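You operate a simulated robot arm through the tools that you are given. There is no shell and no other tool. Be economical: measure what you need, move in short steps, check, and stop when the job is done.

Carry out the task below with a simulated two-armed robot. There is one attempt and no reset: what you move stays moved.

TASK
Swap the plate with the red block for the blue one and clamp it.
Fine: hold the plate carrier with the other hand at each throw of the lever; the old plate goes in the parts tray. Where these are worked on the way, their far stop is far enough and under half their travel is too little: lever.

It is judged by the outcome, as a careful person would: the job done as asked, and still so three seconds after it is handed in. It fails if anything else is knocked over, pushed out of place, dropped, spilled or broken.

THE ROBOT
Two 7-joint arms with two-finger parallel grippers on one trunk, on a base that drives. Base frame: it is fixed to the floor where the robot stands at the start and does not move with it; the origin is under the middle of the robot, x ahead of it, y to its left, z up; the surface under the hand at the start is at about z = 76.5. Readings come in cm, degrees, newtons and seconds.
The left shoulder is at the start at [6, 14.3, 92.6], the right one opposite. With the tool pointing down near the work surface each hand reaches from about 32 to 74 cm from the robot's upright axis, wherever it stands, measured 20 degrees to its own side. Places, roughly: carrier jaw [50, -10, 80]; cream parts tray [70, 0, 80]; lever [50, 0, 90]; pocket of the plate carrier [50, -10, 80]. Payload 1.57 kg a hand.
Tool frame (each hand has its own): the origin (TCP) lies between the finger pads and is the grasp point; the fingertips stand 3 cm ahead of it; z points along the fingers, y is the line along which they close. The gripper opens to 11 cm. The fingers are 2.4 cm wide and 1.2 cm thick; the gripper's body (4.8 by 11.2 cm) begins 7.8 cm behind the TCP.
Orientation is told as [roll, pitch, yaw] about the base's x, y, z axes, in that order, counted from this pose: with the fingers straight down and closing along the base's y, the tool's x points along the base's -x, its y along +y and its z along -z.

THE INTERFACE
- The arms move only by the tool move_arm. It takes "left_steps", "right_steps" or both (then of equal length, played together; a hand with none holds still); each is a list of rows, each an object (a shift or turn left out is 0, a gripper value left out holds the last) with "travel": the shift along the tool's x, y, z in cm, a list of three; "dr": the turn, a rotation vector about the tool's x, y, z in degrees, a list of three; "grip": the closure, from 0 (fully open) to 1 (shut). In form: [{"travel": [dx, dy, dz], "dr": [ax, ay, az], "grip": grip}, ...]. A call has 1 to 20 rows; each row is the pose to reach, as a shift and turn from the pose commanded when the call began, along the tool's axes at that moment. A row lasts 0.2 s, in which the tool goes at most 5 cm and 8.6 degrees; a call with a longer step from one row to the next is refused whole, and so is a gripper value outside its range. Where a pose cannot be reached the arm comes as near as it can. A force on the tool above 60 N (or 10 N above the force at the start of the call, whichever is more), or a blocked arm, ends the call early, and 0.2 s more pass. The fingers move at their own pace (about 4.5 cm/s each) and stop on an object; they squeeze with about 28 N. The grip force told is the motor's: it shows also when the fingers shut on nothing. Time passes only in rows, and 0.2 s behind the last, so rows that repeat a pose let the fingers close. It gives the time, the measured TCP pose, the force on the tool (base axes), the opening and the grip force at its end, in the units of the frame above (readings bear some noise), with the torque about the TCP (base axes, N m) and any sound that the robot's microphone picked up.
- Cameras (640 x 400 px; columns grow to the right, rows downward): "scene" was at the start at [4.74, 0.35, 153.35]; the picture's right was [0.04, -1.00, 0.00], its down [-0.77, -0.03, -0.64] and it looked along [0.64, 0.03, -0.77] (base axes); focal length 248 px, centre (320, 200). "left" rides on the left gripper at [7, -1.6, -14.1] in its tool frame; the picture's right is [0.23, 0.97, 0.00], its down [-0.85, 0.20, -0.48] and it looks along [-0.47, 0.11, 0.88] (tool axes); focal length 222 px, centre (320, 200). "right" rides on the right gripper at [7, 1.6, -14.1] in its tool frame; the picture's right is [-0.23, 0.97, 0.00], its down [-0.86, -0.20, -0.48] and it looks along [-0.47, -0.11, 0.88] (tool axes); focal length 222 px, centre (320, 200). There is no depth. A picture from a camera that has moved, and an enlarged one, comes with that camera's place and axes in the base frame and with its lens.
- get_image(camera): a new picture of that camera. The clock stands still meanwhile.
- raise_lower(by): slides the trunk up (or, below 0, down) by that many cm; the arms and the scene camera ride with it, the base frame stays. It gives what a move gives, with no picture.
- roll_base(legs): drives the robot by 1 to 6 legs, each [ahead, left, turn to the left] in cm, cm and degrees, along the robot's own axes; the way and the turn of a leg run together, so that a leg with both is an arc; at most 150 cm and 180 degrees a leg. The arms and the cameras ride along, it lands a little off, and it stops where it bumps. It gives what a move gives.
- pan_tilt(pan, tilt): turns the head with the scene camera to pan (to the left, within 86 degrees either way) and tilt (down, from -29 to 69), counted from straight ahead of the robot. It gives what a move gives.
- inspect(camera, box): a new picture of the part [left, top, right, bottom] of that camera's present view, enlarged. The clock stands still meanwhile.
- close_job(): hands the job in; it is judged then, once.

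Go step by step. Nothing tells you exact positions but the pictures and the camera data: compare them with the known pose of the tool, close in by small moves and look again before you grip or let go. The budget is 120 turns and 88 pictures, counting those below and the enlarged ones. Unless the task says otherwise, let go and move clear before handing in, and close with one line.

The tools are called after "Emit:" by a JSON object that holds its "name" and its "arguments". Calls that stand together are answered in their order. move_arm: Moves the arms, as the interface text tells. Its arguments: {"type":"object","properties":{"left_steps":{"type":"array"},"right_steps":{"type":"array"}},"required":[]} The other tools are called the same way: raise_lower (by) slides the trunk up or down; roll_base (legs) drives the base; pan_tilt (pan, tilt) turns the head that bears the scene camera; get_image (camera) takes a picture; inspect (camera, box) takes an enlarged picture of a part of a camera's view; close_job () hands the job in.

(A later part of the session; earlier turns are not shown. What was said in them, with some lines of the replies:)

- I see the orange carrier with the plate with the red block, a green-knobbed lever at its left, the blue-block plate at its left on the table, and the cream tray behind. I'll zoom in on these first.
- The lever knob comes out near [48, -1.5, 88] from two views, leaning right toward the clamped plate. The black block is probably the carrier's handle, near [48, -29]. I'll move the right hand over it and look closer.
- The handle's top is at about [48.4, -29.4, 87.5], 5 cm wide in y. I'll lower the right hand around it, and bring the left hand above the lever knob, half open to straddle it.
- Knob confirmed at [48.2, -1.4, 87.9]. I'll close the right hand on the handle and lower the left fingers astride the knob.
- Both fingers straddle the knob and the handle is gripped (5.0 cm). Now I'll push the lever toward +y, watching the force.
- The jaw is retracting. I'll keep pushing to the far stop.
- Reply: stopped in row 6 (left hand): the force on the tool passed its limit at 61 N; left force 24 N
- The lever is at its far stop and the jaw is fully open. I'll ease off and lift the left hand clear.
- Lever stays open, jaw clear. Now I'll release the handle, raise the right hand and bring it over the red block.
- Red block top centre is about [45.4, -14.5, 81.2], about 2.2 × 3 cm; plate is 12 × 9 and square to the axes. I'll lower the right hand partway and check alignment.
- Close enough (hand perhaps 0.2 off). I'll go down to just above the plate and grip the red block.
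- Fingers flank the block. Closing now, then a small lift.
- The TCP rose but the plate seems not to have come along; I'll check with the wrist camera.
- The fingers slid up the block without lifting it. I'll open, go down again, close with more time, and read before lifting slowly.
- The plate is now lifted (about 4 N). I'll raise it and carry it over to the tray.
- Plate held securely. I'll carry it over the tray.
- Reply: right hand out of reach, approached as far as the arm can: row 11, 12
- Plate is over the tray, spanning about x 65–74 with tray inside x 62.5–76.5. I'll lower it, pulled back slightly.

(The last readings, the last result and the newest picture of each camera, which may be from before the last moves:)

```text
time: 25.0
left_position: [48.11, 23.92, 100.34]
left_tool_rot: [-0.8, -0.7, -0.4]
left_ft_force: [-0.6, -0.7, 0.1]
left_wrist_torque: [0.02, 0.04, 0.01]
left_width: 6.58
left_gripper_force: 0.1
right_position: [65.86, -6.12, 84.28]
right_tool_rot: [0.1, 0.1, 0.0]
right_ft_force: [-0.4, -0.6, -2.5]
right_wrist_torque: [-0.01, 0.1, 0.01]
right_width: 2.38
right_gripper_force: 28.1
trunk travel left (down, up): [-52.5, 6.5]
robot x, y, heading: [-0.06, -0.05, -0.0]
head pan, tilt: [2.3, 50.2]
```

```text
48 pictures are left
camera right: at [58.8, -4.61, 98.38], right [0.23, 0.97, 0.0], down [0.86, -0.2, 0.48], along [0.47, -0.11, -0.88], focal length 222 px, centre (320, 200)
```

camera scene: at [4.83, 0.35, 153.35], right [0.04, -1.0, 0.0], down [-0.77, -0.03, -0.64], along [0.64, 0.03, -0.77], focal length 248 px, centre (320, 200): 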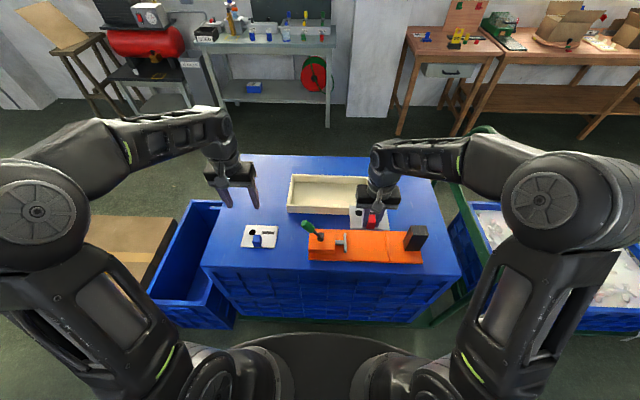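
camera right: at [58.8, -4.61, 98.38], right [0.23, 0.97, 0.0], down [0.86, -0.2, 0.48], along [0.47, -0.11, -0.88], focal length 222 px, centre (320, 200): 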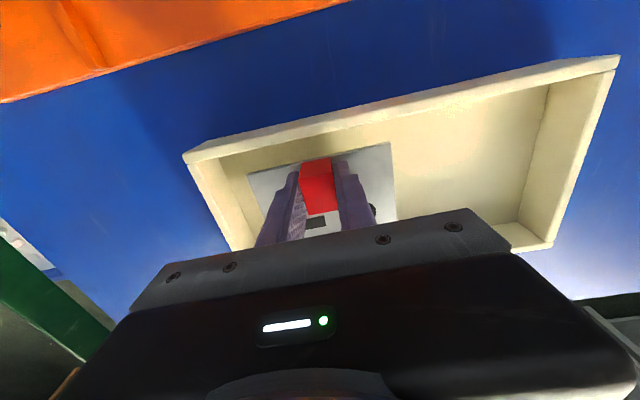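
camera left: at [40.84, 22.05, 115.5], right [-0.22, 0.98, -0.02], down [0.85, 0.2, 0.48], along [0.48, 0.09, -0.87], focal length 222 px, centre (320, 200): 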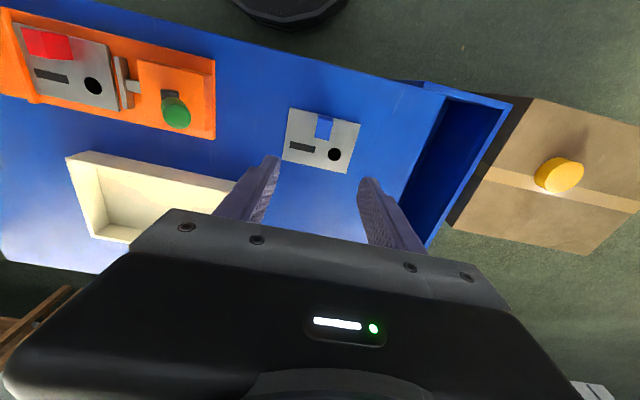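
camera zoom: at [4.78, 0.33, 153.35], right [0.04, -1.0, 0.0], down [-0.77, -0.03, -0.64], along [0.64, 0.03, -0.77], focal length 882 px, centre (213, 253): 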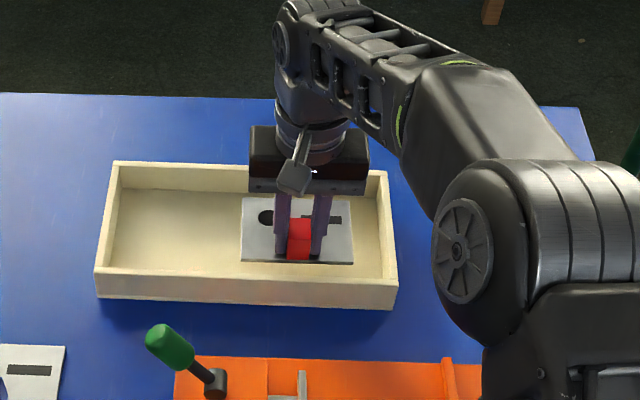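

Emit:
{"name": "move_arm", "arguments": {"right_steps": [{"travel": [0, 0, 0.7]}, {"travel": [0, 0, 1.4]}, {"travel": [0, 0, 2.0]}, {"travel": [0, 0, 2.5]}, {"travel": [0, 0, 2.5]}]}}

Emit:
{"name": "inspect", "arguments": {"camera": "scene", "box": [300, 150, 380, 220]}}

```text
time: 26.2
left_position: [48.06, 23.88, 100.32]
left_tool_rot: [-0.8, -0.6, -0.4]
left_ft_force: [0.0, -1.1, 0.2]
left_wrist_torque: [-0.02, -0.01, 0.01]
left_width: 6.6
left_gripper_force: 0.0
right_position: [65.7, -6.25, 81.81]
right_tool_rot: [0.2, 0.0, 0.1]
right_ft_force: [0.2, 0.4, -3.4]
right_wrist_torque: [0.01, 0.05, -0.01]
right_width: 2.39
right_gripper_force: 27.9
trunk travel left (down, up): [-52.5, 6.5]
robot x, y, heading: [0.11, -0.09, 0.0]
head pan, tilt: [2.3, 50.2]
```

```text
5.71 times, centred on (340, 185) of scene
camera zoom: at [4.78, 0.33, 153.35], right [0.04, -1.0, 0.0], down [-0.77, -0.03, -0.64], along [0.64, 0.03, -0.77], focal length 1417 px, centre (206, 286)
```

zoom: 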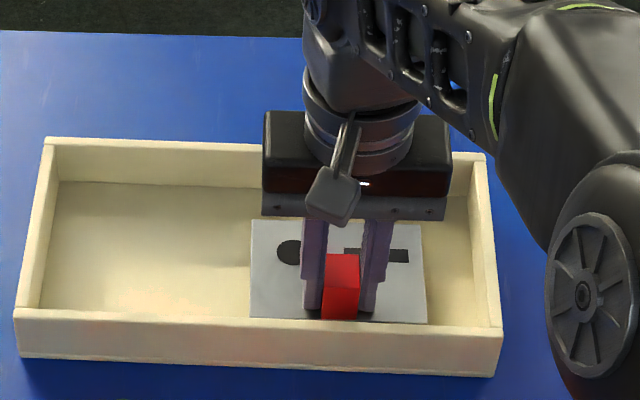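

Emit:
{"name": "move_arm", "arguments": {"right_steps": [{"travel": [-0.5, 0, 0.3]}, {"travel": [-0.5, 0, 0.6]}, {"travel": [-0.5, 0, 0.9]}, {"travel": [-0.5, 0, 0.9]}]}}

Emit:
{"name": "inspect", "arguments": {"camera": "scene", "box": [300, 150, 380, 220]}}

```text
time: 27.2
left_position: [47.99, 23.9, 100.33]
left_tool_rot: [-0.8, -0.5, -0.4]
left_ft_force: [0.9, 0.4, -0.3]
left_wrist_torque: [-0.04, 0.01, 0.01]
left_width: 6.57
left_gripper_force: 0.1
right_position: [66.36, -6.32, 80.88]
right_tool_rot: [0.2, 0.2, 0.1]
right_ft_force: [-0.3, -0.4, -3.1]
right_wrist_torque: [0.02, 0.03, 0.0]
right_width: 2.38
right_gripper_force: 28.0
trunk travel left (down, up): [-52.5, 6.5]
robot x, y, heading: [-0.08, 0.25, 0.1]
head pan, tilt: [2.3, 50.2]
```

```text
5.71 times, centred on (340, 185) of scene
camera zoom: at [4.78, 0.33, 153.35], right [0.04, -1.0, 0.0], down [-0.77, -0.03, -0.64], along [0.64, 0.03, -0.77], focal length 1417 px, centre (206, 286)
```

zoom: 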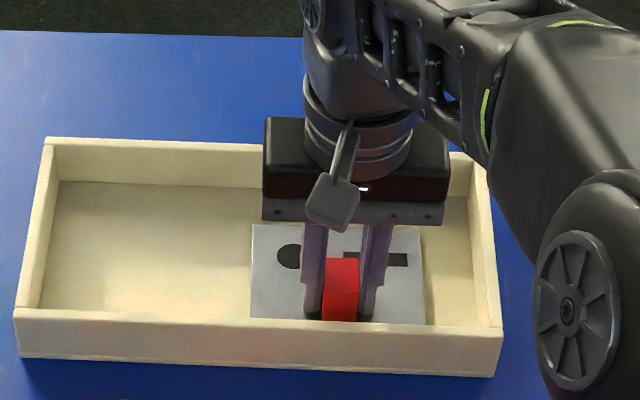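

Not touching yet; a bit further.

Emit:
{"name": "move_arm", "arguments": {"right_steps": [{"travel": [0, 0, 0.2]}, {"travel": [0, 0, 0.4]}, {"travel": [0, 0, 0.6]}, {"travel": [0, 0, 0.6]}]}}

```text
time: 28.2
left_position: [47.91, 23.88, 100.47]
left_tool_rot: [-0.8, -0.7, -0.4]
left_ft_force: [0.2, 0.3, -0.7]
left_wrist_torque: [0.01, 0.01, 0.01]
left_width: 6.62
left_gripper_force: 0.0
right_position: [66.33, -6.37, 80.66]
right_tool_rot: [0.1, -0.3, 0.1]
right_ft_force: [1.5, -3.1, 20.3]
right_wrist_torque: [-0.48, 0.37, 0.0]
right_width: 2.37
right_gripper_force: 28.0
trunk travel left (down, up): [-52.5, 6.5]
robot x, y, heading: [-0.2, -0.09, -0.1]
head pan, tilt: [2.3, 50.2]
```

Contact with the tray floor (+20 N). I'll ease up a touch, open and rise.

Emit:
{"name": "move_arm", "arguments": {"right_steps": [{"travel": [0, 0, -0.3]}, {"travel": [0, 0, -0.3], "grip": 0.65}, {"travel": [0, 0, -0.3]}, {"travel": [0, 0, -0.3]}, {"travel": [0, 0, -1.5]}, {"travel": [0, 0, -4]}, {"travel": [0, 0, -8]}, {"travel": [0, 0, -12]}, {"travel": [0, 0, -14]}]}}

Emit:
{"name": "inspect", "arguments": {"camera": "scene", "box": [260, 130, 440, 240]}}

```text
time: 30.2
left_position: [47.98, 23.93, 100.43]
left_tool_rot: [-0.9, -0.6, -0.4]
left_ft_force: [-0.7, 0.6, 0.2]
left_wrist_torque: [0.02, 0.04, 0.0]
left_width: 6.59
left_gripper_force: 0.0
right_position: [66.37, -6.26, 94.27]
right_tool_rot: [0.1, -0.1, 0.0]
right_ft_force: [-0.3, -0.3, 0.4]
right_wrist_torque: [-0.01, 0.04, -0.02]
right_width: 3.86
right_gripper_force: 0.1
trunk travel left (down, up): [-52.5, 6.5]
robot x, y, heading: [0.2, -0.34, -0.4]
head pan, tilt: [2.3, 50.2]
```

```text
3.56 times, centred on (350, 185) of scene
camera zoom: at [4.74, 0.34, 153.35], right [0.04, -1.0, 0.0], down [-0.77, -0.03, -0.64], along [0.64, 0.03, -0.77], focal length 882 px, centre (213, 253)
```

zoom: 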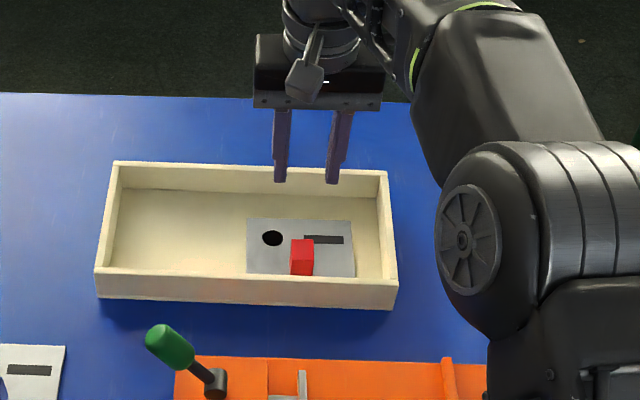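

Old plate rests flat in the tray. Next the right hand backs off toward the handle (staying high), while the left lowers over the blue block.

Emit:
{"name": "move_arm", "arguments": {"right_steps": [{"travel": [2, -2, -2]}, {"travel": [5, -5, -3]}, {"travel": [8, -8, -3]}, {"travel": [11, -11, -3]}, {"travel": [14, -15, -3]}, {"travel": [16, -19, -3], "grip": 0.2}, {"travel": [18, -23, -3]}, {"travel": [18, -23, -3]}], "left_steps": [{"travel": [0, 0, 2], "grip": 0.55, "dr": [-0.8, 0.6, -0.4]}, {"travel": [0, 0, 4], "dr": [-0.8, 0.6, -0.4]}, {"travel": [0, 0, 6], "dr": [-0.8, 0.6, -0.4]}, {"travel": [0, 0, 8], "dr": [-0.8, 0.6, -0.4]}, {"travel": [0, 0, 10], "dr": [-0.8, 0.6, -0.4]}, {"travel": [0, 0, 12], "dr": [-0.8, 0.6, -0.4]}, {"travel": [0, 0, 14], "dr": [-0.8, 0.6, -0.4]}, {"travel": [0, 0, 14.5], "dr": [-0.8, 0.6, -0.4]}]}}

Emit:
{"name": "inspect", "arguments": {"camera": "left", "box": [220, 100, 420, 240]}}

Emit:
{"name": "inspect", "arguments": {"camera": "scene", "box": [220, 190, 300, 260]}}

```text
time: 32.0
left_position: [48.16, 23.74, 85.77]
left_tool_rot: [0.0, 0.0, 0.0]
left_ft_force: [0.1, -0.6, -0.7]
left_wrist_torque: [-0.02, 0.0, 0.02]
left_width: 4.93
left_gripper_force: 0.1
right_position: [47.93, -29.56, 97.04]
right_tool_rot: [0.2, 0.1, 0.1]
right_ft_force: [-0.6, 0.2, 0.5]
right_wrist_torque: [-0.01, -0.02, 0.0]
right_width: 8.81
right_gripper_force: 0.0
trunk travel left (down, up): [-52.5, 6.5]
robot x, y, heading: [0.18, -0.08, -0.1]
head pan, tilt: [2.3, 50.2]
```

```text
2.86 times, centred on (320, 170) of left
camera zoom: at [41.19, 22.17, 99.94], right [-0.23, 0.97, 0.0], down [0.85, 0.2, 0.48], along [0.47, 0.11, -0.88], focal length 635 px, centre (320, 286)
```

zoom: 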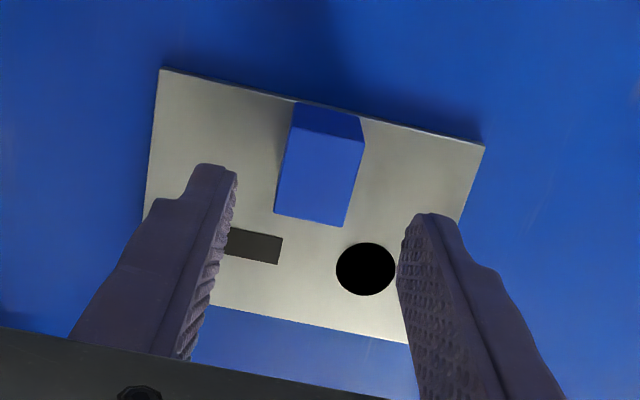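

```text
5.71 times, centred on (260, 225) of scene
camera zoom: at [4.76, 0.36, 153.35], right [0.04, -1.0, 0.0], down [-0.77, -0.03, -0.64], along [0.64, 0.03, -0.77], focal length 1417 px, centre (663, 57)
```

zoom: 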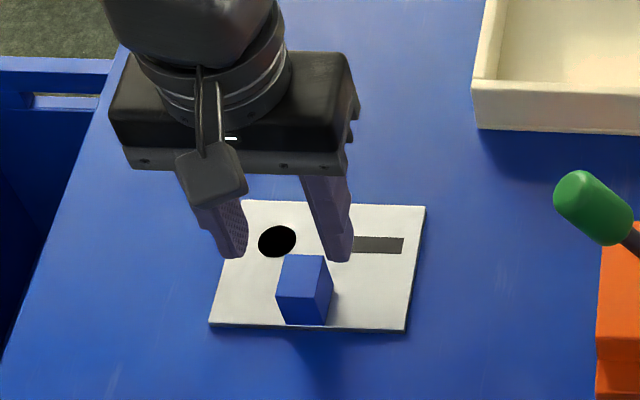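

Aligned within 0.2 cm. Going down and gripping the blue block.

Emit:
{"name": "move_arm", "arguments": {"left_steps": [{"travel": [0.3, 0, 1.5]}, {"travel": [0.3, 0, 3]}, {"travel": [0.3, 0, 4.2]}, {"travel": [0.3, 0, 5.2]}, {"travel": [0.3, 0, 5.3]}, {"travel": [0.3, 0, 5.3], "grip": 1}, {"travel": [0.3, 0, 5.3]}, {"travel": [0.3, 0, 5.3]}, {"travel": [0.3, 0, 5.3]}, {"travel": [0.3, 0, 5.3]}, {"travel": [0.3, 0, 5.3]}, {"travel": [0.3, 0, 5.3]}]}}

Emit:
{"name": "inspect", "arguments": {"camera": "left", "box": [220, 100, 420, 240]}}

```text
time: 34.6
left_position: [47.67, 23.89, 80.44]
left_tool_rot: [0.0, 0.0, 0.0]
left_ft_force: [0.1, -0.7, -0.6]
left_wrist_torque: [-0.07, -0.04, -0.04]
left_width: 2.37
left_gripper_force: 28.3
right_position: [47.84, -29.51, 96.99]
right_tool_rot: [0.2, 0.0, 0.1]
right_ft_force: [-0.1, 0.1, 0.6]
right_wrist_torque: [0.02, -0.01, -0.01]
right_width: 8.81
right_gripper_force: 0.0
trunk travel left (down, up): [-52.5, 6.5]
robot x, y, heading: [0.02, 0.06, 0.0]
head pan, tilt: [2.3, 50.2]
```

```text
2.86 times, centred on (320, 170) of left
camera zoom: at [40.84, 22.21, 94.67], right [-0.23, 0.97, 0.0], down [0.86, 0.2, 0.48], along [0.47, 0.11, -0.88], focal length 635 px, centre (320, 286)
```

zoom: 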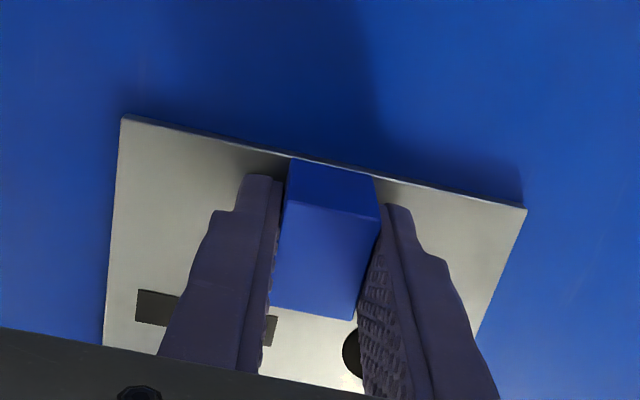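

Gripped. I'll lift the blue plate and check it comes along.

Emit:
{"name": "move_arm", "arguments": {"left_steps": [{"travel": [0, 0, -0.3]}, {"travel": [0, 0, -0.6]}, {"travel": [0, 0, -1.2]}, {"travel": [0, 0, -2.2]}, {"travel": [0, 0, -3.5]}, {"travel": [0, 0, -5]}, {"travel": [0, 0, -6.5]}, {"travel": [0, 0, -8]}, {"travel": [0, 0, -9.5]}, {"travel": [0, 0, -11]}, {"travel": [0, 0, -12.5]}, {"travel": [0, 0, -14]}, {"travel": [0, 0, -15.5]}, {"travel": [0, 0, -16.5]}, {"travel": [0, 0, -17]}, {"travel": [0, 0, -17]}]}}

Emit:
{"name": "inspect", "arguments": {"camera": "left", "box": [220, 100, 420, 240]}}

```text
time: 38.0
left_position: [47.82, 23.95, 97.56]
left_tool_rot: [-0.1, 0.0, 0.0]
left_ft_force: [0.1, 0.3, -3.0]
left_wrist_torque: [-0.03, 0.08, -0.02]
left_width: 2.36
left_gripper_force: 27.5
right_position: [47.92, -29.43, 97.0]
right_tool_rot: [0.1, 0.0, 0.1]
right_ft_force: [0.2, 0.3, -0.3]
right_wrist_torque: [-0.04, -0.03, 0.0]
right_width: 8.8
right_gripper_force: 0.0
trunk travel left (down, up): [-52.5, 6.5]
robot x, y, heading: [0.2, 0.12, -0.1]
head pan, tilt: [2.3, 50.2]
```

```text
2.86 times, centred on (320, 170) of left
camera zoom: at [40.92, 22.21, 111.73], right [-0.23, 0.97, 0.0], down [0.86, 0.2, 0.48], along [0.47, 0.11, -0.88], focal length 635 px, centre (320, 286)
```

zoom: 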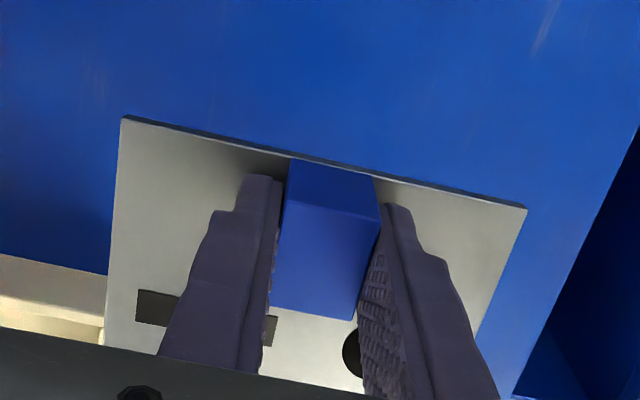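

Held level. Carrying it over the lever to above the pocket.

Emit:
{"name": "move_arm", "arguments": {"left_steps": [{"travel": [0, -1, 0]}, {"travel": [0.3, -3, 0]}, {"travel": [0.6, -5.5, 0]}, {"travel": [0.9, -8, 0]}, {"travel": [1.2, -10.5, 0]}, {"travel": [1.5, -13, 0]}, {"travel": [1.8, -15.5, 0]}, {"travel": [2, -18, 0]}, {"travel": [2.3, -20.5, 0]}, {"travel": [2.3, -23, 0]}, {"travel": [2.3, -25.5, 0]}, {"travel": [2.3, -28, 0]}, {"travel": [2.3, -30.5, 0]}, {"travel": [2.3, -33, 0]}, {"travel": [2.3, -35, 0]}, {"travel": [2.3, -36.5, 0]}, {"travel": [2.3, -37.4, 0]}, {"travel": [2.3, -37.4, 0]}]}}

Emit:
{"name": "get_image", "arguments": {"camera": "left"}}

Emit:
{"name": "inspect", "arguments": {"camera": "scene", "box": [280, 160, 460, 280]}}

```text
time: 41.8
left_position: [45.61, -13.68, 97.65]
left_tool_rot: [0.0, 0.0, 0.1]
left_ft_force: [0.6, 0.3, -3.5]
left_wrist_torque: [0.0, 0.08, -0.01]
left_width: 2.36
left_gripper_force: 28.1
right_position: [47.89, -29.53, 97.02]
right_tool_rot: [0.3, 0.0, 0.1]
right_ft_force: [0.9, 0.0, -0.2]
right_wrist_torque: [0.01, -0.01, 0.02]
right_width: 8.79
right_gripper_force: 0.0
trunk travel left (down, up): [-52.5, 6.5]
robot x, y, heading: [0.01, 0.06, -0.1]
head pan, tilt: [2.3, 50.2]
```

```text
40 pictures are left
camera left: at [38.68, -15.25, 111.75], right [-0.23, 0.97, 0.0], down [0.85, 0.2, 0.48], along [0.47, 0.11, -0.88], focal length 222 px, centre (320, 200)
```

left: 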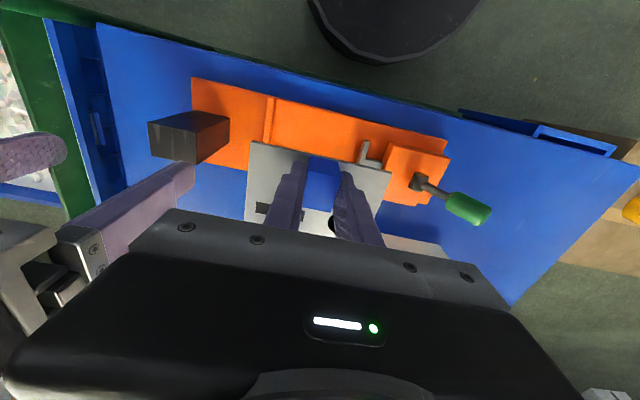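

```text
3.33 times, centred on (370, 220) of scene
camera zoom: at [4.77, 0.32, 153.35], right [0.04, -1.0, 0.0], down [-0.77, -0.03, -0.64], along [0.64, 0.03, -0.77], focal length 827 px, centre (153, 133)
```

zoom: 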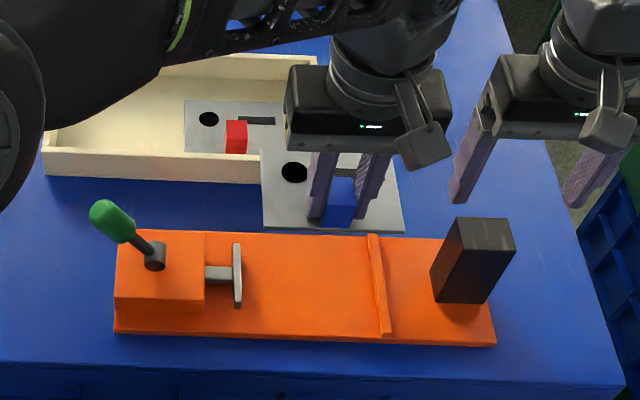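

The open gap spans y −20.4 to −6.7 and the plate is near its middle. Lowering to just above.

Emit:
{"name": "move_arm", "arguments": {"left_steps": [{"travel": [0.2, 0.15, 1]}, {"travel": [0.2, 0.15, 3]}, {"travel": [0.2, 0.15, 5]}, {"travel": [0.2, 0.15, 7]}, {"travel": [0.2, 0.15, 9]}, {"travel": [0.2, 0.15, 11]}, {"travel": [0.2, 0.15, 12.5]}, {"travel": [0.2, 0.15, 13.2]}, {"travel": [0.2, 0.15, 13.2]}]}}

Emit:
{"name": "get_image", "arguments": {"camera": "left"}}

Emit:
{"name": "inspect", "arguments": {"camera": "scene", "box": [330, 200, 410, 270]}}

```text
time: 43.8
left_position: [45.51, -13.35, 84.32]
left_tool_rot: [0.1, -0.1, 0.0]
left_ft_force: [-0.9, -0.4, -3.2]
left_wrist_torque: [-0.01, 0.04, -0.03]
left_width: 2.33
left_gripper_force: 27.7
right_position: [48.03, -29.49, 96.94]
right_tool_rot: [0.1, 0.1, 0.1]
right_ft_force: [-0.2, -0.1, -0.3]
right_wrist_torque: [0.02, 0.0, 0.01]
right_width: 8.79
right_gripper_force: 0.0
trunk travel left (down, up): [-52.5, 6.5]
robot x, y, heading: [-0.18, -0.57, 0.1]
head pan, tilt: [2.3, 50.2]
```

```text
38 pictures are left
camera left: at [38.39, -15.02, 98.56], right [-0.23, 0.97, 0.0], down [0.85, 0.2, 0.48], along [0.47, 0.11, -0.88], focal length 222 px, centre (320, 200)
```

left: 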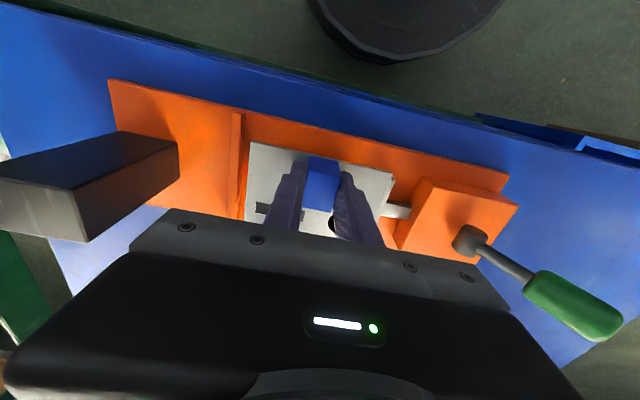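

```text
5.71 times, centred on (370, 235) of scene
camera zoom: at [4.77, 0.31, 153.35], right [0.04, -1.0, 0.0], down [-0.77, -0.03, -0.64], along [0.64, 0.03, -0.77], focal length 1417 px, centre (34, 0)
```

zoom: 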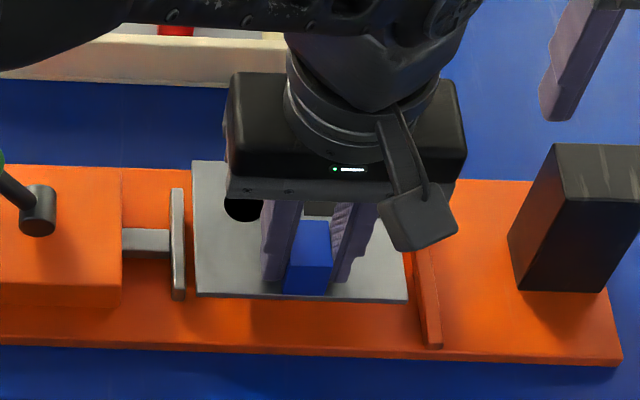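

I'll shift 0.4 toward the fence for clearance, then lower in small steps.

Emit:
{"name": "move_arm", "arguments": {"left_steps": [{"travel": [0, -0.4, 0]}, {"travel": [0, -0.4, 0.5]}, {"travel": [0, -0.4, 1]}, {"travel": [0, -0.4, 1.5]}, {"travel": [0, -0.4, 1.9]}, {"travel": [0, -0.4, 1.9]}]}}

Emit:
{"name": "inspect", "arguments": {"camera": "left", "box": [220, 100, 420, 240]}}

Emit:
{"name": "inspect", "arguments": {"camera": "scene", "box": [330, 200, 410, 270]}}

```text
time: 45.2
left_position: [45.31, -13.87, 82.43]
left_tool_rot: [0.0, 0.0, 0.0]
left_ft_force: [-0.3, 1.0, -2.1]
left_wrist_torque: [0.0, 0.06, -0.01]
left_width: 2.38
left_gripper_force: 28.0
right_position: [47.98, -29.6, 97.0]
right_tool_rot: [0.2, 0.0, 0.1]
right_ft_force: [-0.2, 0.1, -0.5]
right_wrist_torque: [-0.02, 0.01, 0.0]
right_width: 8.81
right_gripper_force: 0.0
trunk travel left (down, up): [-52.5, 6.5]
robot x, y, heading: [-0.22, -0.21, 0.2]
head pan, tilt: [2.3, 50.2]
```

```text
2.86 times, centred on (320, 170) of left
camera zoom: at [38.37, -15.48, 96.59], right [-0.23, 0.97, 0.0], down [0.85, 0.2, 0.48], along [0.47, 0.11, -0.88], focal length 635 px, centre (320, 286)
```

zoom: 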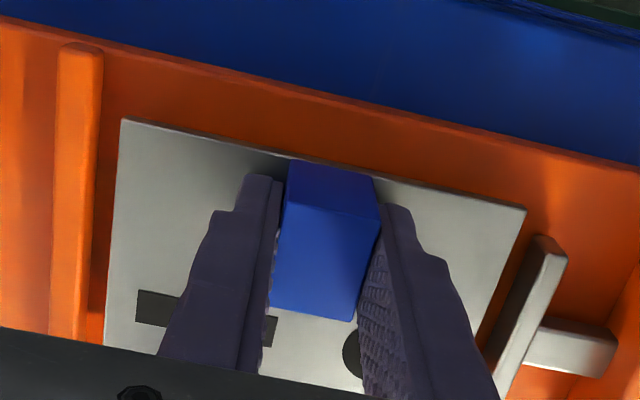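

```text
5.71 times, centred on (370, 235) of scene
camera zoom: at [4.77, 0.31, 153.35], right [0.04, -1.0, 0.0], down [-0.77, -0.03, -0.64], along [0.64, 0.03, -0.77], focal length 1417 px, centre (34, 0)
```

zoom: 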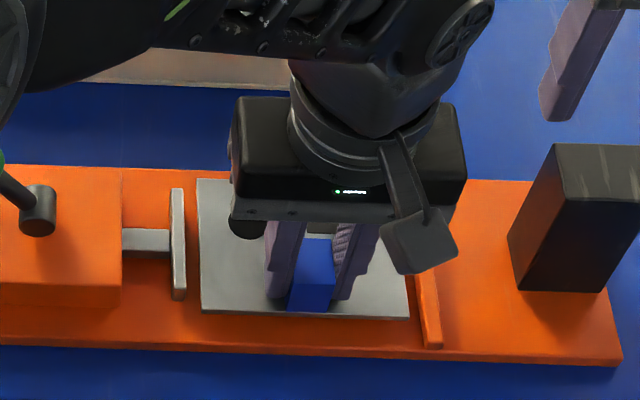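

Well placed between jaw and fence. Lowering to contact.

Emit:
{"name": "move_arm", "arguments": {"left_steps": [{"travel": [0, 0, 0.2]}, {"travel": [0, 0, 0.4]}, {"travel": [0, 0, 0.6]}, {"travel": [0, 0, 0.8]}, {"travel": [0, 0, 0.8]}]}}

Emit:
{"name": "inspect", "arguments": {"camera": "scene", "box": [330, 200, 410, 270]}}

```text
time: 46.4
left_position: [45.37, -13.8, 81.78]
left_tool_rot: [0.0, -0.2, 0.1]
left_ft_force: [0.7, -0.2, 6.6]
left_wrist_torque: [0.06, 0.1, 0.05]
left_width: 2.34
left_gripper_force: 27.7
right_position: [47.98, -29.44, 96.97]
right_tool_rot: [0.2, 0.0, 0.1]
right_ft_force: [-0.1, 0.2, -0.3]
right_wrist_torque: [0.01, -0.02, -0.02]
right_width: 8.83
right_gripper_force: 0.1
trunk travel left (down, up): [-52.5, 6.5]
robot x, y, heading: [0.15, 0.02, -0.1]
head pan, tilt: [2.3, 50.2]
```

```text
5.71 times, centred on (370, 235) of scene
camera zoom: at [4.72, 0.33, 153.36], right [0.04, -1.0, 0.0], down [-0.77, -0.03, -0.64], along [0.64, 0.03, -0.77], focal length 1417 px, centre (34, 0)
```

zoom: 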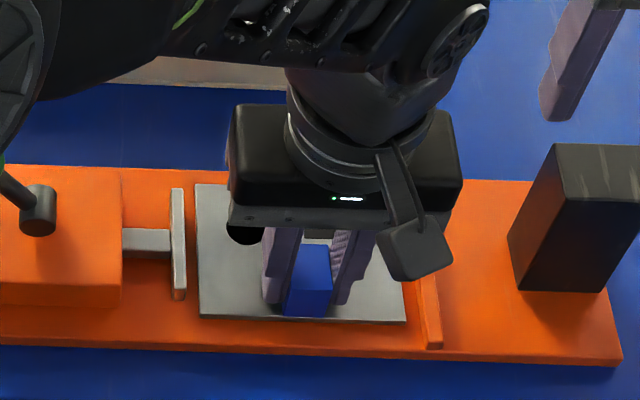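

Touching down. I'll slide it 0.6 cm gently toward the fence, then release and rise.

Emit:
{"name": "move_arm", "arguments": {"left_steps": [{"travel": [0, -0.2, -0.15]}, {"travel": [0, -0.4, -0.15]}, {"travel": [0, -0.6, -0.15]}, {"travel": [0, -0.6, -0.1]}]}}

Emit:
{"name": "inspect", "arguments": {"camera": "scene", "box": [330, 200, 410, 270]}}

```text
time: 47.4
left_position: [45.43, -14.49, 81.78]
left_tool_rot: [0.0, 0.0, 0.0]
left_ft_force: [0.1, -0.3, -1.6]
left_wrist_torque: [-0.01, 0.01, 0.0]
left_width: 2.37
left_gripper_force: 28.1
right_position: [48.0, -29.58, 97.0]
right_tool_rot: [0.2, 0.1, 0.0]
right_ft_force: [-0.2, 0.7, 0.1]
right_wrist_torque: [0.0, -0.01, 0.02]
right_width: 8.78
right_gripper_force: 0.1
trunk travel left (down, up): [-52.5, 6.5]
robot x, y, heading: [0.22, -0.24, 0.0]
head pan, tilt: [2.3, 50.2]
```

```text
5.71 times, centred on (370, 235) of scene
camera zoom: at [4.77, 0.31, 153.35], right [0.04, -1.0, 0.0], down [-0.77, -0.03, -0.64], along [0.64, 0.03, -0.77], focal length 1417 px, centre (34, 0)
```

zoom: 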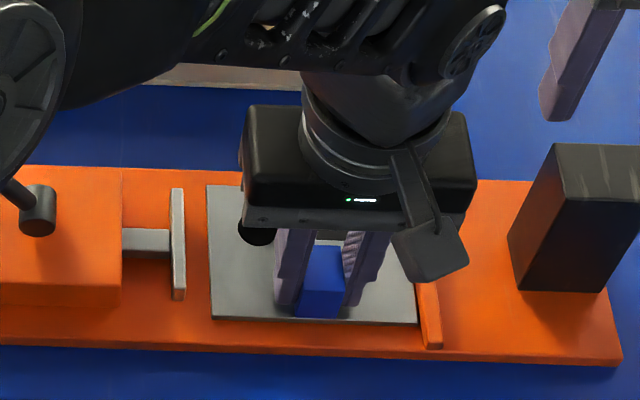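

It now sits just where the old plate did. Lower the last bit, release, rise; meanwhile the right hand stays put.

Emit:
{"name": "move_arm", "arguments": {"left_steps": [{"travel": [0, 0, 0.15]}, {"travel": [0, 0, 0.15], "grip": 0.65}, {"travel": [0, 0, 0.1]}, {"travel": [0, 0, 0]}, {"travel": [0, 0, -1]}, {"travel": [0, 0, -4]}, {"travel": [0, 0, -8]}, {"travel": [0, 0, -12]}, {"travel": [0, 0, -16]}, {"travel": [0, 0, -18]}]}}

Emit:
{"name": "inspect", "arguments": {"camera": "scene", "box": [280, 170, 460, 280]}}

```text
time: 49.6
left_position: [45.29, -14.41, 99.83]
left_tool_rot: [0.2, -0.1, 0.0]
left_ft_force: [-0.9, 0.0, 0.2]
left_wrist_torque: [0.0, 0.05, -0.01]
left_width: 3.84
left_gripper_force: 0.1
right_position: [47.9, -29.49, 96.99]
right_tool_rot: [0.3, -0.1, 0.1]
right_ft_force: [-0.9, -0.1, 0.8]
right_wrist_torque: [-0.02, 0.01, 0.01]
right_width: 8.82
right_gripper_force: 0.1
trunk travel left (down, up): [-52.5, 6.5]
robot x, y, heading: [0.17, 0.08, -0.1]
head pan, tilt: [2.3, 50.2]
```

```text
3.56 times, centred on (370, 225) of scene
camera zoom: at [4.73, 0.32, 153.35], right [0.04, -1.0, 0.0], down [-0.77, -0.03, -0.64], along [0.64, 0.03, -0.77], focal length 882 px, centre (142, 111)
```

zoom: 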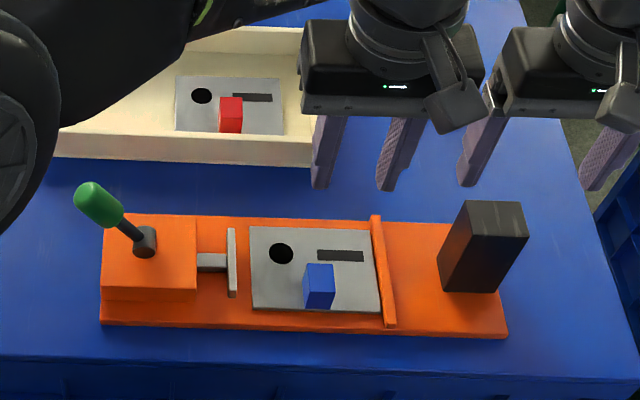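

Blue plate seated. The right hand now grips the handle again while the left travels, closed, to the outer side of the lever knob (about [48.2, 10.8]).

Emit:
{"name": "move_arm", "arguments": {"right_steps": [{"travel": [-0.6, 0.15, 2]}, {"travel": [-0.6, 0.15, 4]}, {"travel": [-0.6, 0.15, 6]}, {"travel": [-0.6, 0.15, 8]}, {"travel": [-0.6, 0.15, 10]}, {"travel": [-0.6, 0.15, 12]}, {"travel": [-0.6, 0.15, 12.8]}, {"travel": [-0.6, 0.15, 12.8]}], "left_steps": [{"travel": [-0.5, 3, 0], "grip": 1}, {"travel": [-1, 7, 0]}, {"travel": [-1.5, 11, 0]}, {"travel": [-2, 15, 0]}, {"travel": [-2.5, 19, 0]}, {"travel": [-2.9, 23, 0]}, {"travel": [-2.9, 25.2, 0]}, {"travel": [-2.9, 25.2, 0]}]}}

Emit:
{"name": "get_image", "arguments": {"camera": "left"}}

Emit:
{"name": "inspect", "arguments": {"camera": "scene", "box": [280, 170, 460, 280]}}

```text
time: 51.4
left_position: [48.18, 10.66, 99.71]
left_tool_rot: [0.1, 0.0, 0.0]
left_ft_force: [-0.3, 0.2, 0.0]
left_wrist_torque: [0.01, 0.05, 0.0]
left_width: 0.01
left_gripper_force: 21.2
right_position: [48.76, -29.2, 84.29]
right_tool_rot: [0.2, 0.2, 0.1]
right_ft_force: [-0.7, 0.4, 0.2]
right_wrist_torque: [-0.03, -0.01, 0.01]
right_width: 8.8
right_gripper_force: 0.1
trunk travel left (down, up): [-52.5, 6.5]
robot x, y, heading: [-0.22, -0.03, 0.1]
head pan, tilt: [2.3, 50.2]
```

```text
31 pictures are left
camera left: at [41.31, 9.07, 113.93], right [-0.23, 0.97, 0.0], down [0.86, 0.2, 0.48], along [0.47, 0.11, -0.88], focal length 222 px, centre (320, 200)
```

left: 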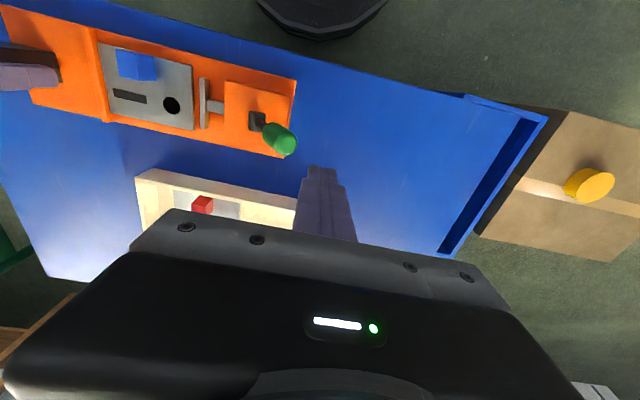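

```text
3.56 times, centred on (370, 225) of scene
camera zoom: at [4.75, 0.31, 153.35], right [0.04, -1.0, 0.0], down [-0.77, -0.03, -0.64], along [0.64, 0.03, -0.77], focal length 882 px, centre (142, 111)
```

zoom: 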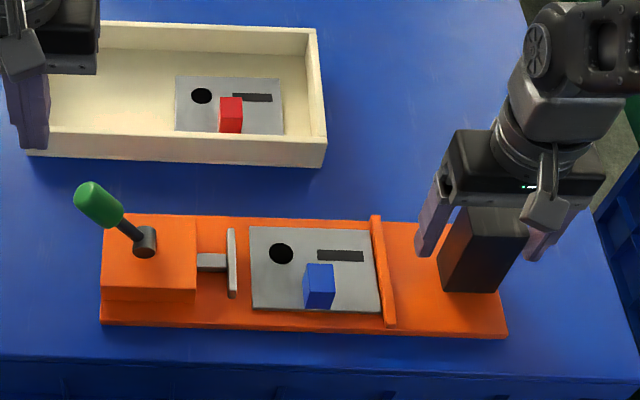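

Knob at about [48.3, 6.2, 87.8]. Close the right hand on the handle and lower the left beside the knob.

Emit:
{"name": "move_arm", "arguments": {"right_steps": [{"travel": [0, 0, 0], "grip": 1}, {"travel": [0, 0, 0]}, {"travel": [0, 0, 0]}, {"travel": [0, 0, 0]}, {"travel": [0, 0, 0]}, {"travel": [0, 0, 0]}], "left_steps": [{"travel": [0, 0.2, 2.5]}, {"travel": [0, 0.2, 5]}, {"travel": [0, 0.2, 7.5]}, {"travel": [0, 0.2, 10]}, {"travel": [0, 0.2, 11.8]}, {"travel": [0, 0.2, 11.8]}]}}

Emit:
{"name": "inspect", "arguments": {"camera": "scene", "box": [280, 170, 460, 280]}}

Emit:
{"name": "get_image", "arguments": {"camera": "left"}}

```text
time: 52.8
left_position: [48.32, 10.81, 87.92]
left_tool_rot: [0.1, -0.1, 0.0]
left_ft_force: [0.1, 0.1, -0.5]
left_wrist_torque: [-0.01, 0.01, -0.01]
left_width: 0.0
left_gripper_force: 20.9
right_position: [48.67, -29.16, 84.38]
right_tool_rot: [0.1, 0.0, 0.1]
right_ft_force: [-0.2, -1.0, 0.8]
right_wrist_torque: [-1.44, 0.01, -0.07]
right_width: 4.99
right_gripper_force: 28.1
trunk travel left (down, up): [-52.5, 6.5]
robot x, y, heading: [0.16, -0.1, 0.1]
head pan, tilt: [2.3, 50.2]
```

```text
3.56 times, centred on (370, 225) of scene
camera zoom: at [4.75, 0.33, 153.35], right [0.04, -1.0, 0.0], down [-0.77, -0.03, -0.64], along [0.64, 0.03, -0.77], focal length 882 px, centre (142, 111)
```

zoom: 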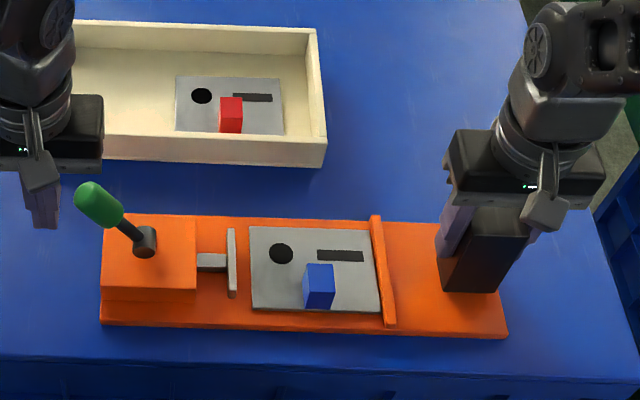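

```text
28 pictures are left
camera left: at [41.3, 9.12, 102.07], right [-0.23, 0.97, 0.0], down [0.85, 0.2, 0.48], along [0.47, 0.11, -0.88], focal length 222 px, centre (320, 200)
```

left: 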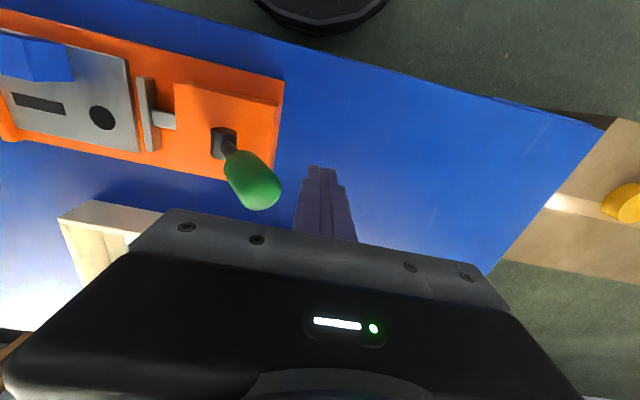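

Now push the lever back toward −y in small steps while holding the carrier.

Emit:
{"name": "move_arm", "arguments": {"left_steps": [{"travel": [0, -1, 0]}, {"travel": [0, -1.8, 0]}, {"travel": [0, -2.5, 0]}, {"travel": [0, -3.2, 0]}, {"travel": [0, -3.9, 0]}, {"travel": [0, -4.6, 0]}, {"travel": [0, -5.3, 0]}, {"travel": [0, -6, 0]}]}}

Emit:
{"name": "inspect", "arguments": {"camera": "scene", "box": [280, 170, 460, 280]}}

```text
time: 54.6
left_position: [48.25, 4.77, 87.91]
left_tool_rot: [0.1, 0.1, 0.0]
left_ft_force: [-0.1, 2.2, 1.4]
left_wrist_torque: [-0.14, 0.02, -0.01]
left_width: 0.02
left_gripper_force: 20.7
right_position: [48.77, -29.18, 84.34]
right_tool_rot: [0.2, 0.0, 0.0]
right_ft_force: [-0.8, -5.3, 0.1]
right_wrist_torque: [-1.26, 0.12, 0.19]
right_width: 4.99
right_gripper_force: 27.5
trunk travel left (down, up): [-52.5, 6.5]
robot x, y, heading: [-0.04, -0.05, -0.1]
head pan, tilt: [2.3, 50.2]
```

```text
3.56 times, centred on (370, 225) of scene
camera zoom: at [4.74, 0.31, 153.35], right [0.04, -1.0, 0.0], down [-0.77, -0.03, -0.64], along [0.64, 0.03, -0.77], focal length 882 px, centre (142, 111)
```

zoom: 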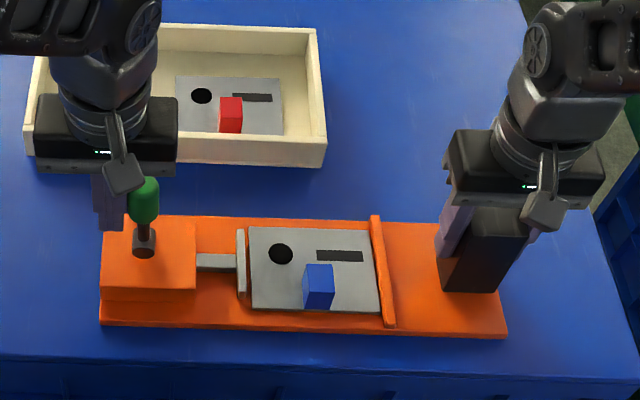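

The jaw is approaching the plate. Continuing to the stop.

Emit:
{"name": "move_arm", "arguments": {"left_steps": [{"travel": [0, -0.6, 0]}, {"travel": [0, -1.2, 0]}, {"travel": [0, -1.8, 0]}, {"travel": [0, -2.4, 0]}, {"travel": [0, -3, 0.2]}, {"travel": [0, -3.5, 0.3]}, {"travel": [0, -4, 0.4]}, {"travel": [0, -4.4, 0.4]}]}}

Emit:
{"name": "inspect", "arguments": {"camera": "scene", "box": [280, 170, 460, 280]}}

```text
time: 56.3
left_position: [48.36, 1.66, 87.71]
left_tool_rot: [0.9, -0.1, 0.4]
left_ft_force: [-5.5, 7.4, 14.4]
left_wrist_torque: [0.13, 0.17, -0.05]
left_width: 0.0
left_gripper_force: 21.1
right_position: [48.58, -29.64, 84.41]
right_tool_rot: [-0.1, 0.1, -0.3]
right_ft_force: [1.8, -4.4, -1.1]
right_wrist_torque: [1.95, 0.15, 0.09]
right_width: 4.99
right_gripper_force: 28.3
trunk travel left (down, up): [-52.5, 6.5]
robot x, y, heading: [-0.08, 0.01, -0.0]
head pan, tilt: [2.3, 50.2]
stopped in row 8 (left hand): the force on the tool passed its limit at 62 N (the readings are from after the stop); the commanded pose is now the measured one
```

```text
3.56 times, centred on (370, 225) of scene
camera zoom: at [4.58, 0.33, 153.35], right [0.04, -1.0, 0.0], down [-0.77, -0.03, -0.64], along [0.64, 0.03, -0.77], focal length 882 px, centre (142, 111)
```

zoom: 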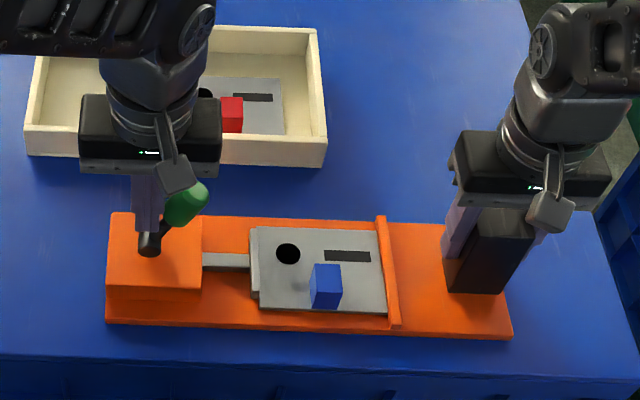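

The lever is at its clamped stop, as at the start. Easing off and lifting the left hand away.

Emit:
{"name": "move_arm", "arguments": {"left_steps": [{"travel": [0, 0.6, 0]}, {"travel": [0, 1.5, -0.5]}, {"travel": [0, 2.5, -3]}, {"travel": [0, 3.5, -7]}, {"travel": [0, 4.5, -11]}, {"travel": [0, 7, -14]}, {"travel": [0, 10, -15]}]}}

Emit:
{"name": "inspect", "arguments": {"camera": "scene", "box": [280, 170, 460, 280]}}

```text
time: 57.9
left_position: [48.57, 11.27, 102.82]
left_tool_rot: [0.8, 0.1, 0.3]
left_ft_force: [0.0, 0.1, -0.2]
left_wrist_torque: [0.01, 0.01, -0.01]
left_width: 0.0
left_gripper_force: 21.7
right_position: [48.73, -29.65, 84.36]
right_tool_rot: [-0.2, 0.1, -0.3]
right_ft_force: [-2.2, 0.7, 6.1]
right_wrist_torque: [0.79, -0.22, -0.05]
right_width: 4.99
right_gripper_force: 27.9
trunk travel left (down, up): [-52.5, 6.5]
robot x, y, heading: [-0.18, 0.23, -0.2]
head pan, tilt: [2.3, 50.2]
```

```text
3.56 times, centred on (370, 225) of scene
camera zoom: at [4.68, 0.36, 153.35], right [0.04, -1.0, 0.0], down [-0.77, -0.03, -0.64], along [0.64, 0.03, -0.77], focal length 882 px, centre (142, 111)
```

zoom: 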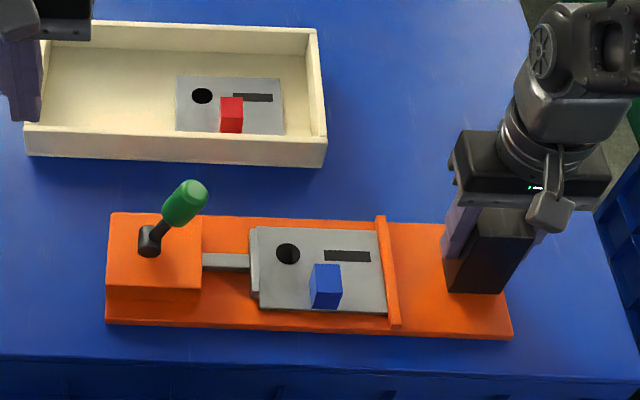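

Clamped with the jaw tight on the blue plate. Releasing the handle and lifting the right hand.

Emit:
{"name": "move_arm", "arguments": {"right_steps": [{"travel": [0, 0, 0], "grip": 0.2}, {"travel": [0, 0, 0]}, {"travel": [0, 0, 0]}, {"travel": [0, 0, -2]}, {"travel": [0, 0, -6]}, {"travel": [0, 0, -10]}, {"travel": [0, 0, -14]}, {"travel": [0, 0, -16]}]}}

Emit:
{"name": "inspect", "arguments": {"camera": "scene", "box": [280, 170, 460, 280]}}

Emit:
{"name": "get_image", "arguments": {"camera": "right"}}

```text
time: 59.7
left_position: [48.67, 11.1, 102.71]
left_tool_rot: [0.8, 0.1, 0.4]
left_ft_force: [0.6, 0.1, 0.0]
left_wrist_torque: [-0.02, 0.03, 0.0]
left_width: 0.0
left_gripper_force: 21.2
right_position: [48.76, -29.17, 100.13]
right_tool_rot: [-0.1, 0.0, -0.2]
right_ft_force: [-0.2, -0.1, -0.3]
right_wrist_torque: [-0.02, 0.0, 0.0]
right_width: 8.83
right_gripper_force: 0.1
trunk travel left (down, up): [-52.5, 6.5]
robot x, y, heading: [-0.01, -0.04, 0.1]
head pan, tilt: [2.3, 50.2]
```

```text
3.56 times, centred on (370, 225) of scene
camera zoom: at [4.73, 0.35, 153.35], right [0.04, -1.0, 0.0], down [-0.77, -0.03, -0.64], along [0.64, 0.03, -0.77], focal length 882 px, centre (142, 111)
```

zoom: 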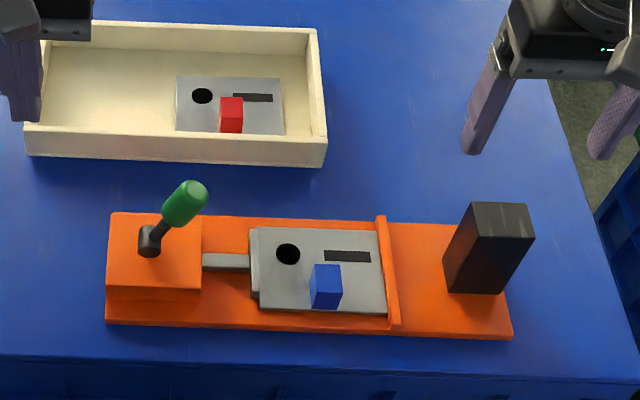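

```text
23 pictures are left
camera right: at [41.82, -27.41, 114.25], right [0.23, 0.97, 0.0], down [0.86, -0.2, 0.48], along [0.46, -0.11, -0.88], focal length 222 px, centre (320, 200)
```

right: 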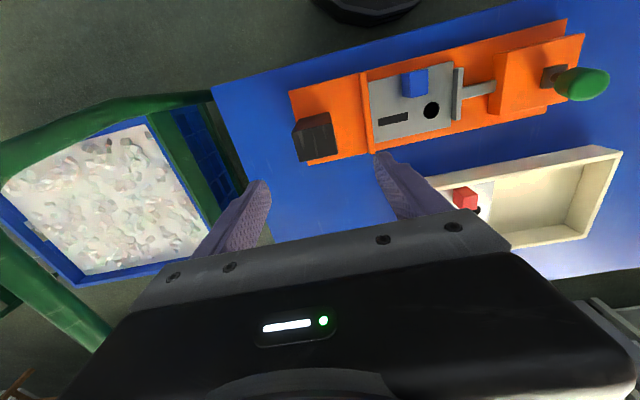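

The blue plate is seated against the fence with the jaw closed on it, the lever is at its clamped stop, the old plate lies in the tray, and both hands are clear. Handing in.

Emit:
{"name": "close_job", "arguments": {}}

```text
The job is handed in.
```

The blue plate is in the carrier and clamped with the lever at its stop. The red plate lies flat in the parts tray. I held the carrier by its handle for both lever throws, and nothing else was disturbed. The carrier itself ended about 0.3 cm (roughly half a degree) off its starting position.
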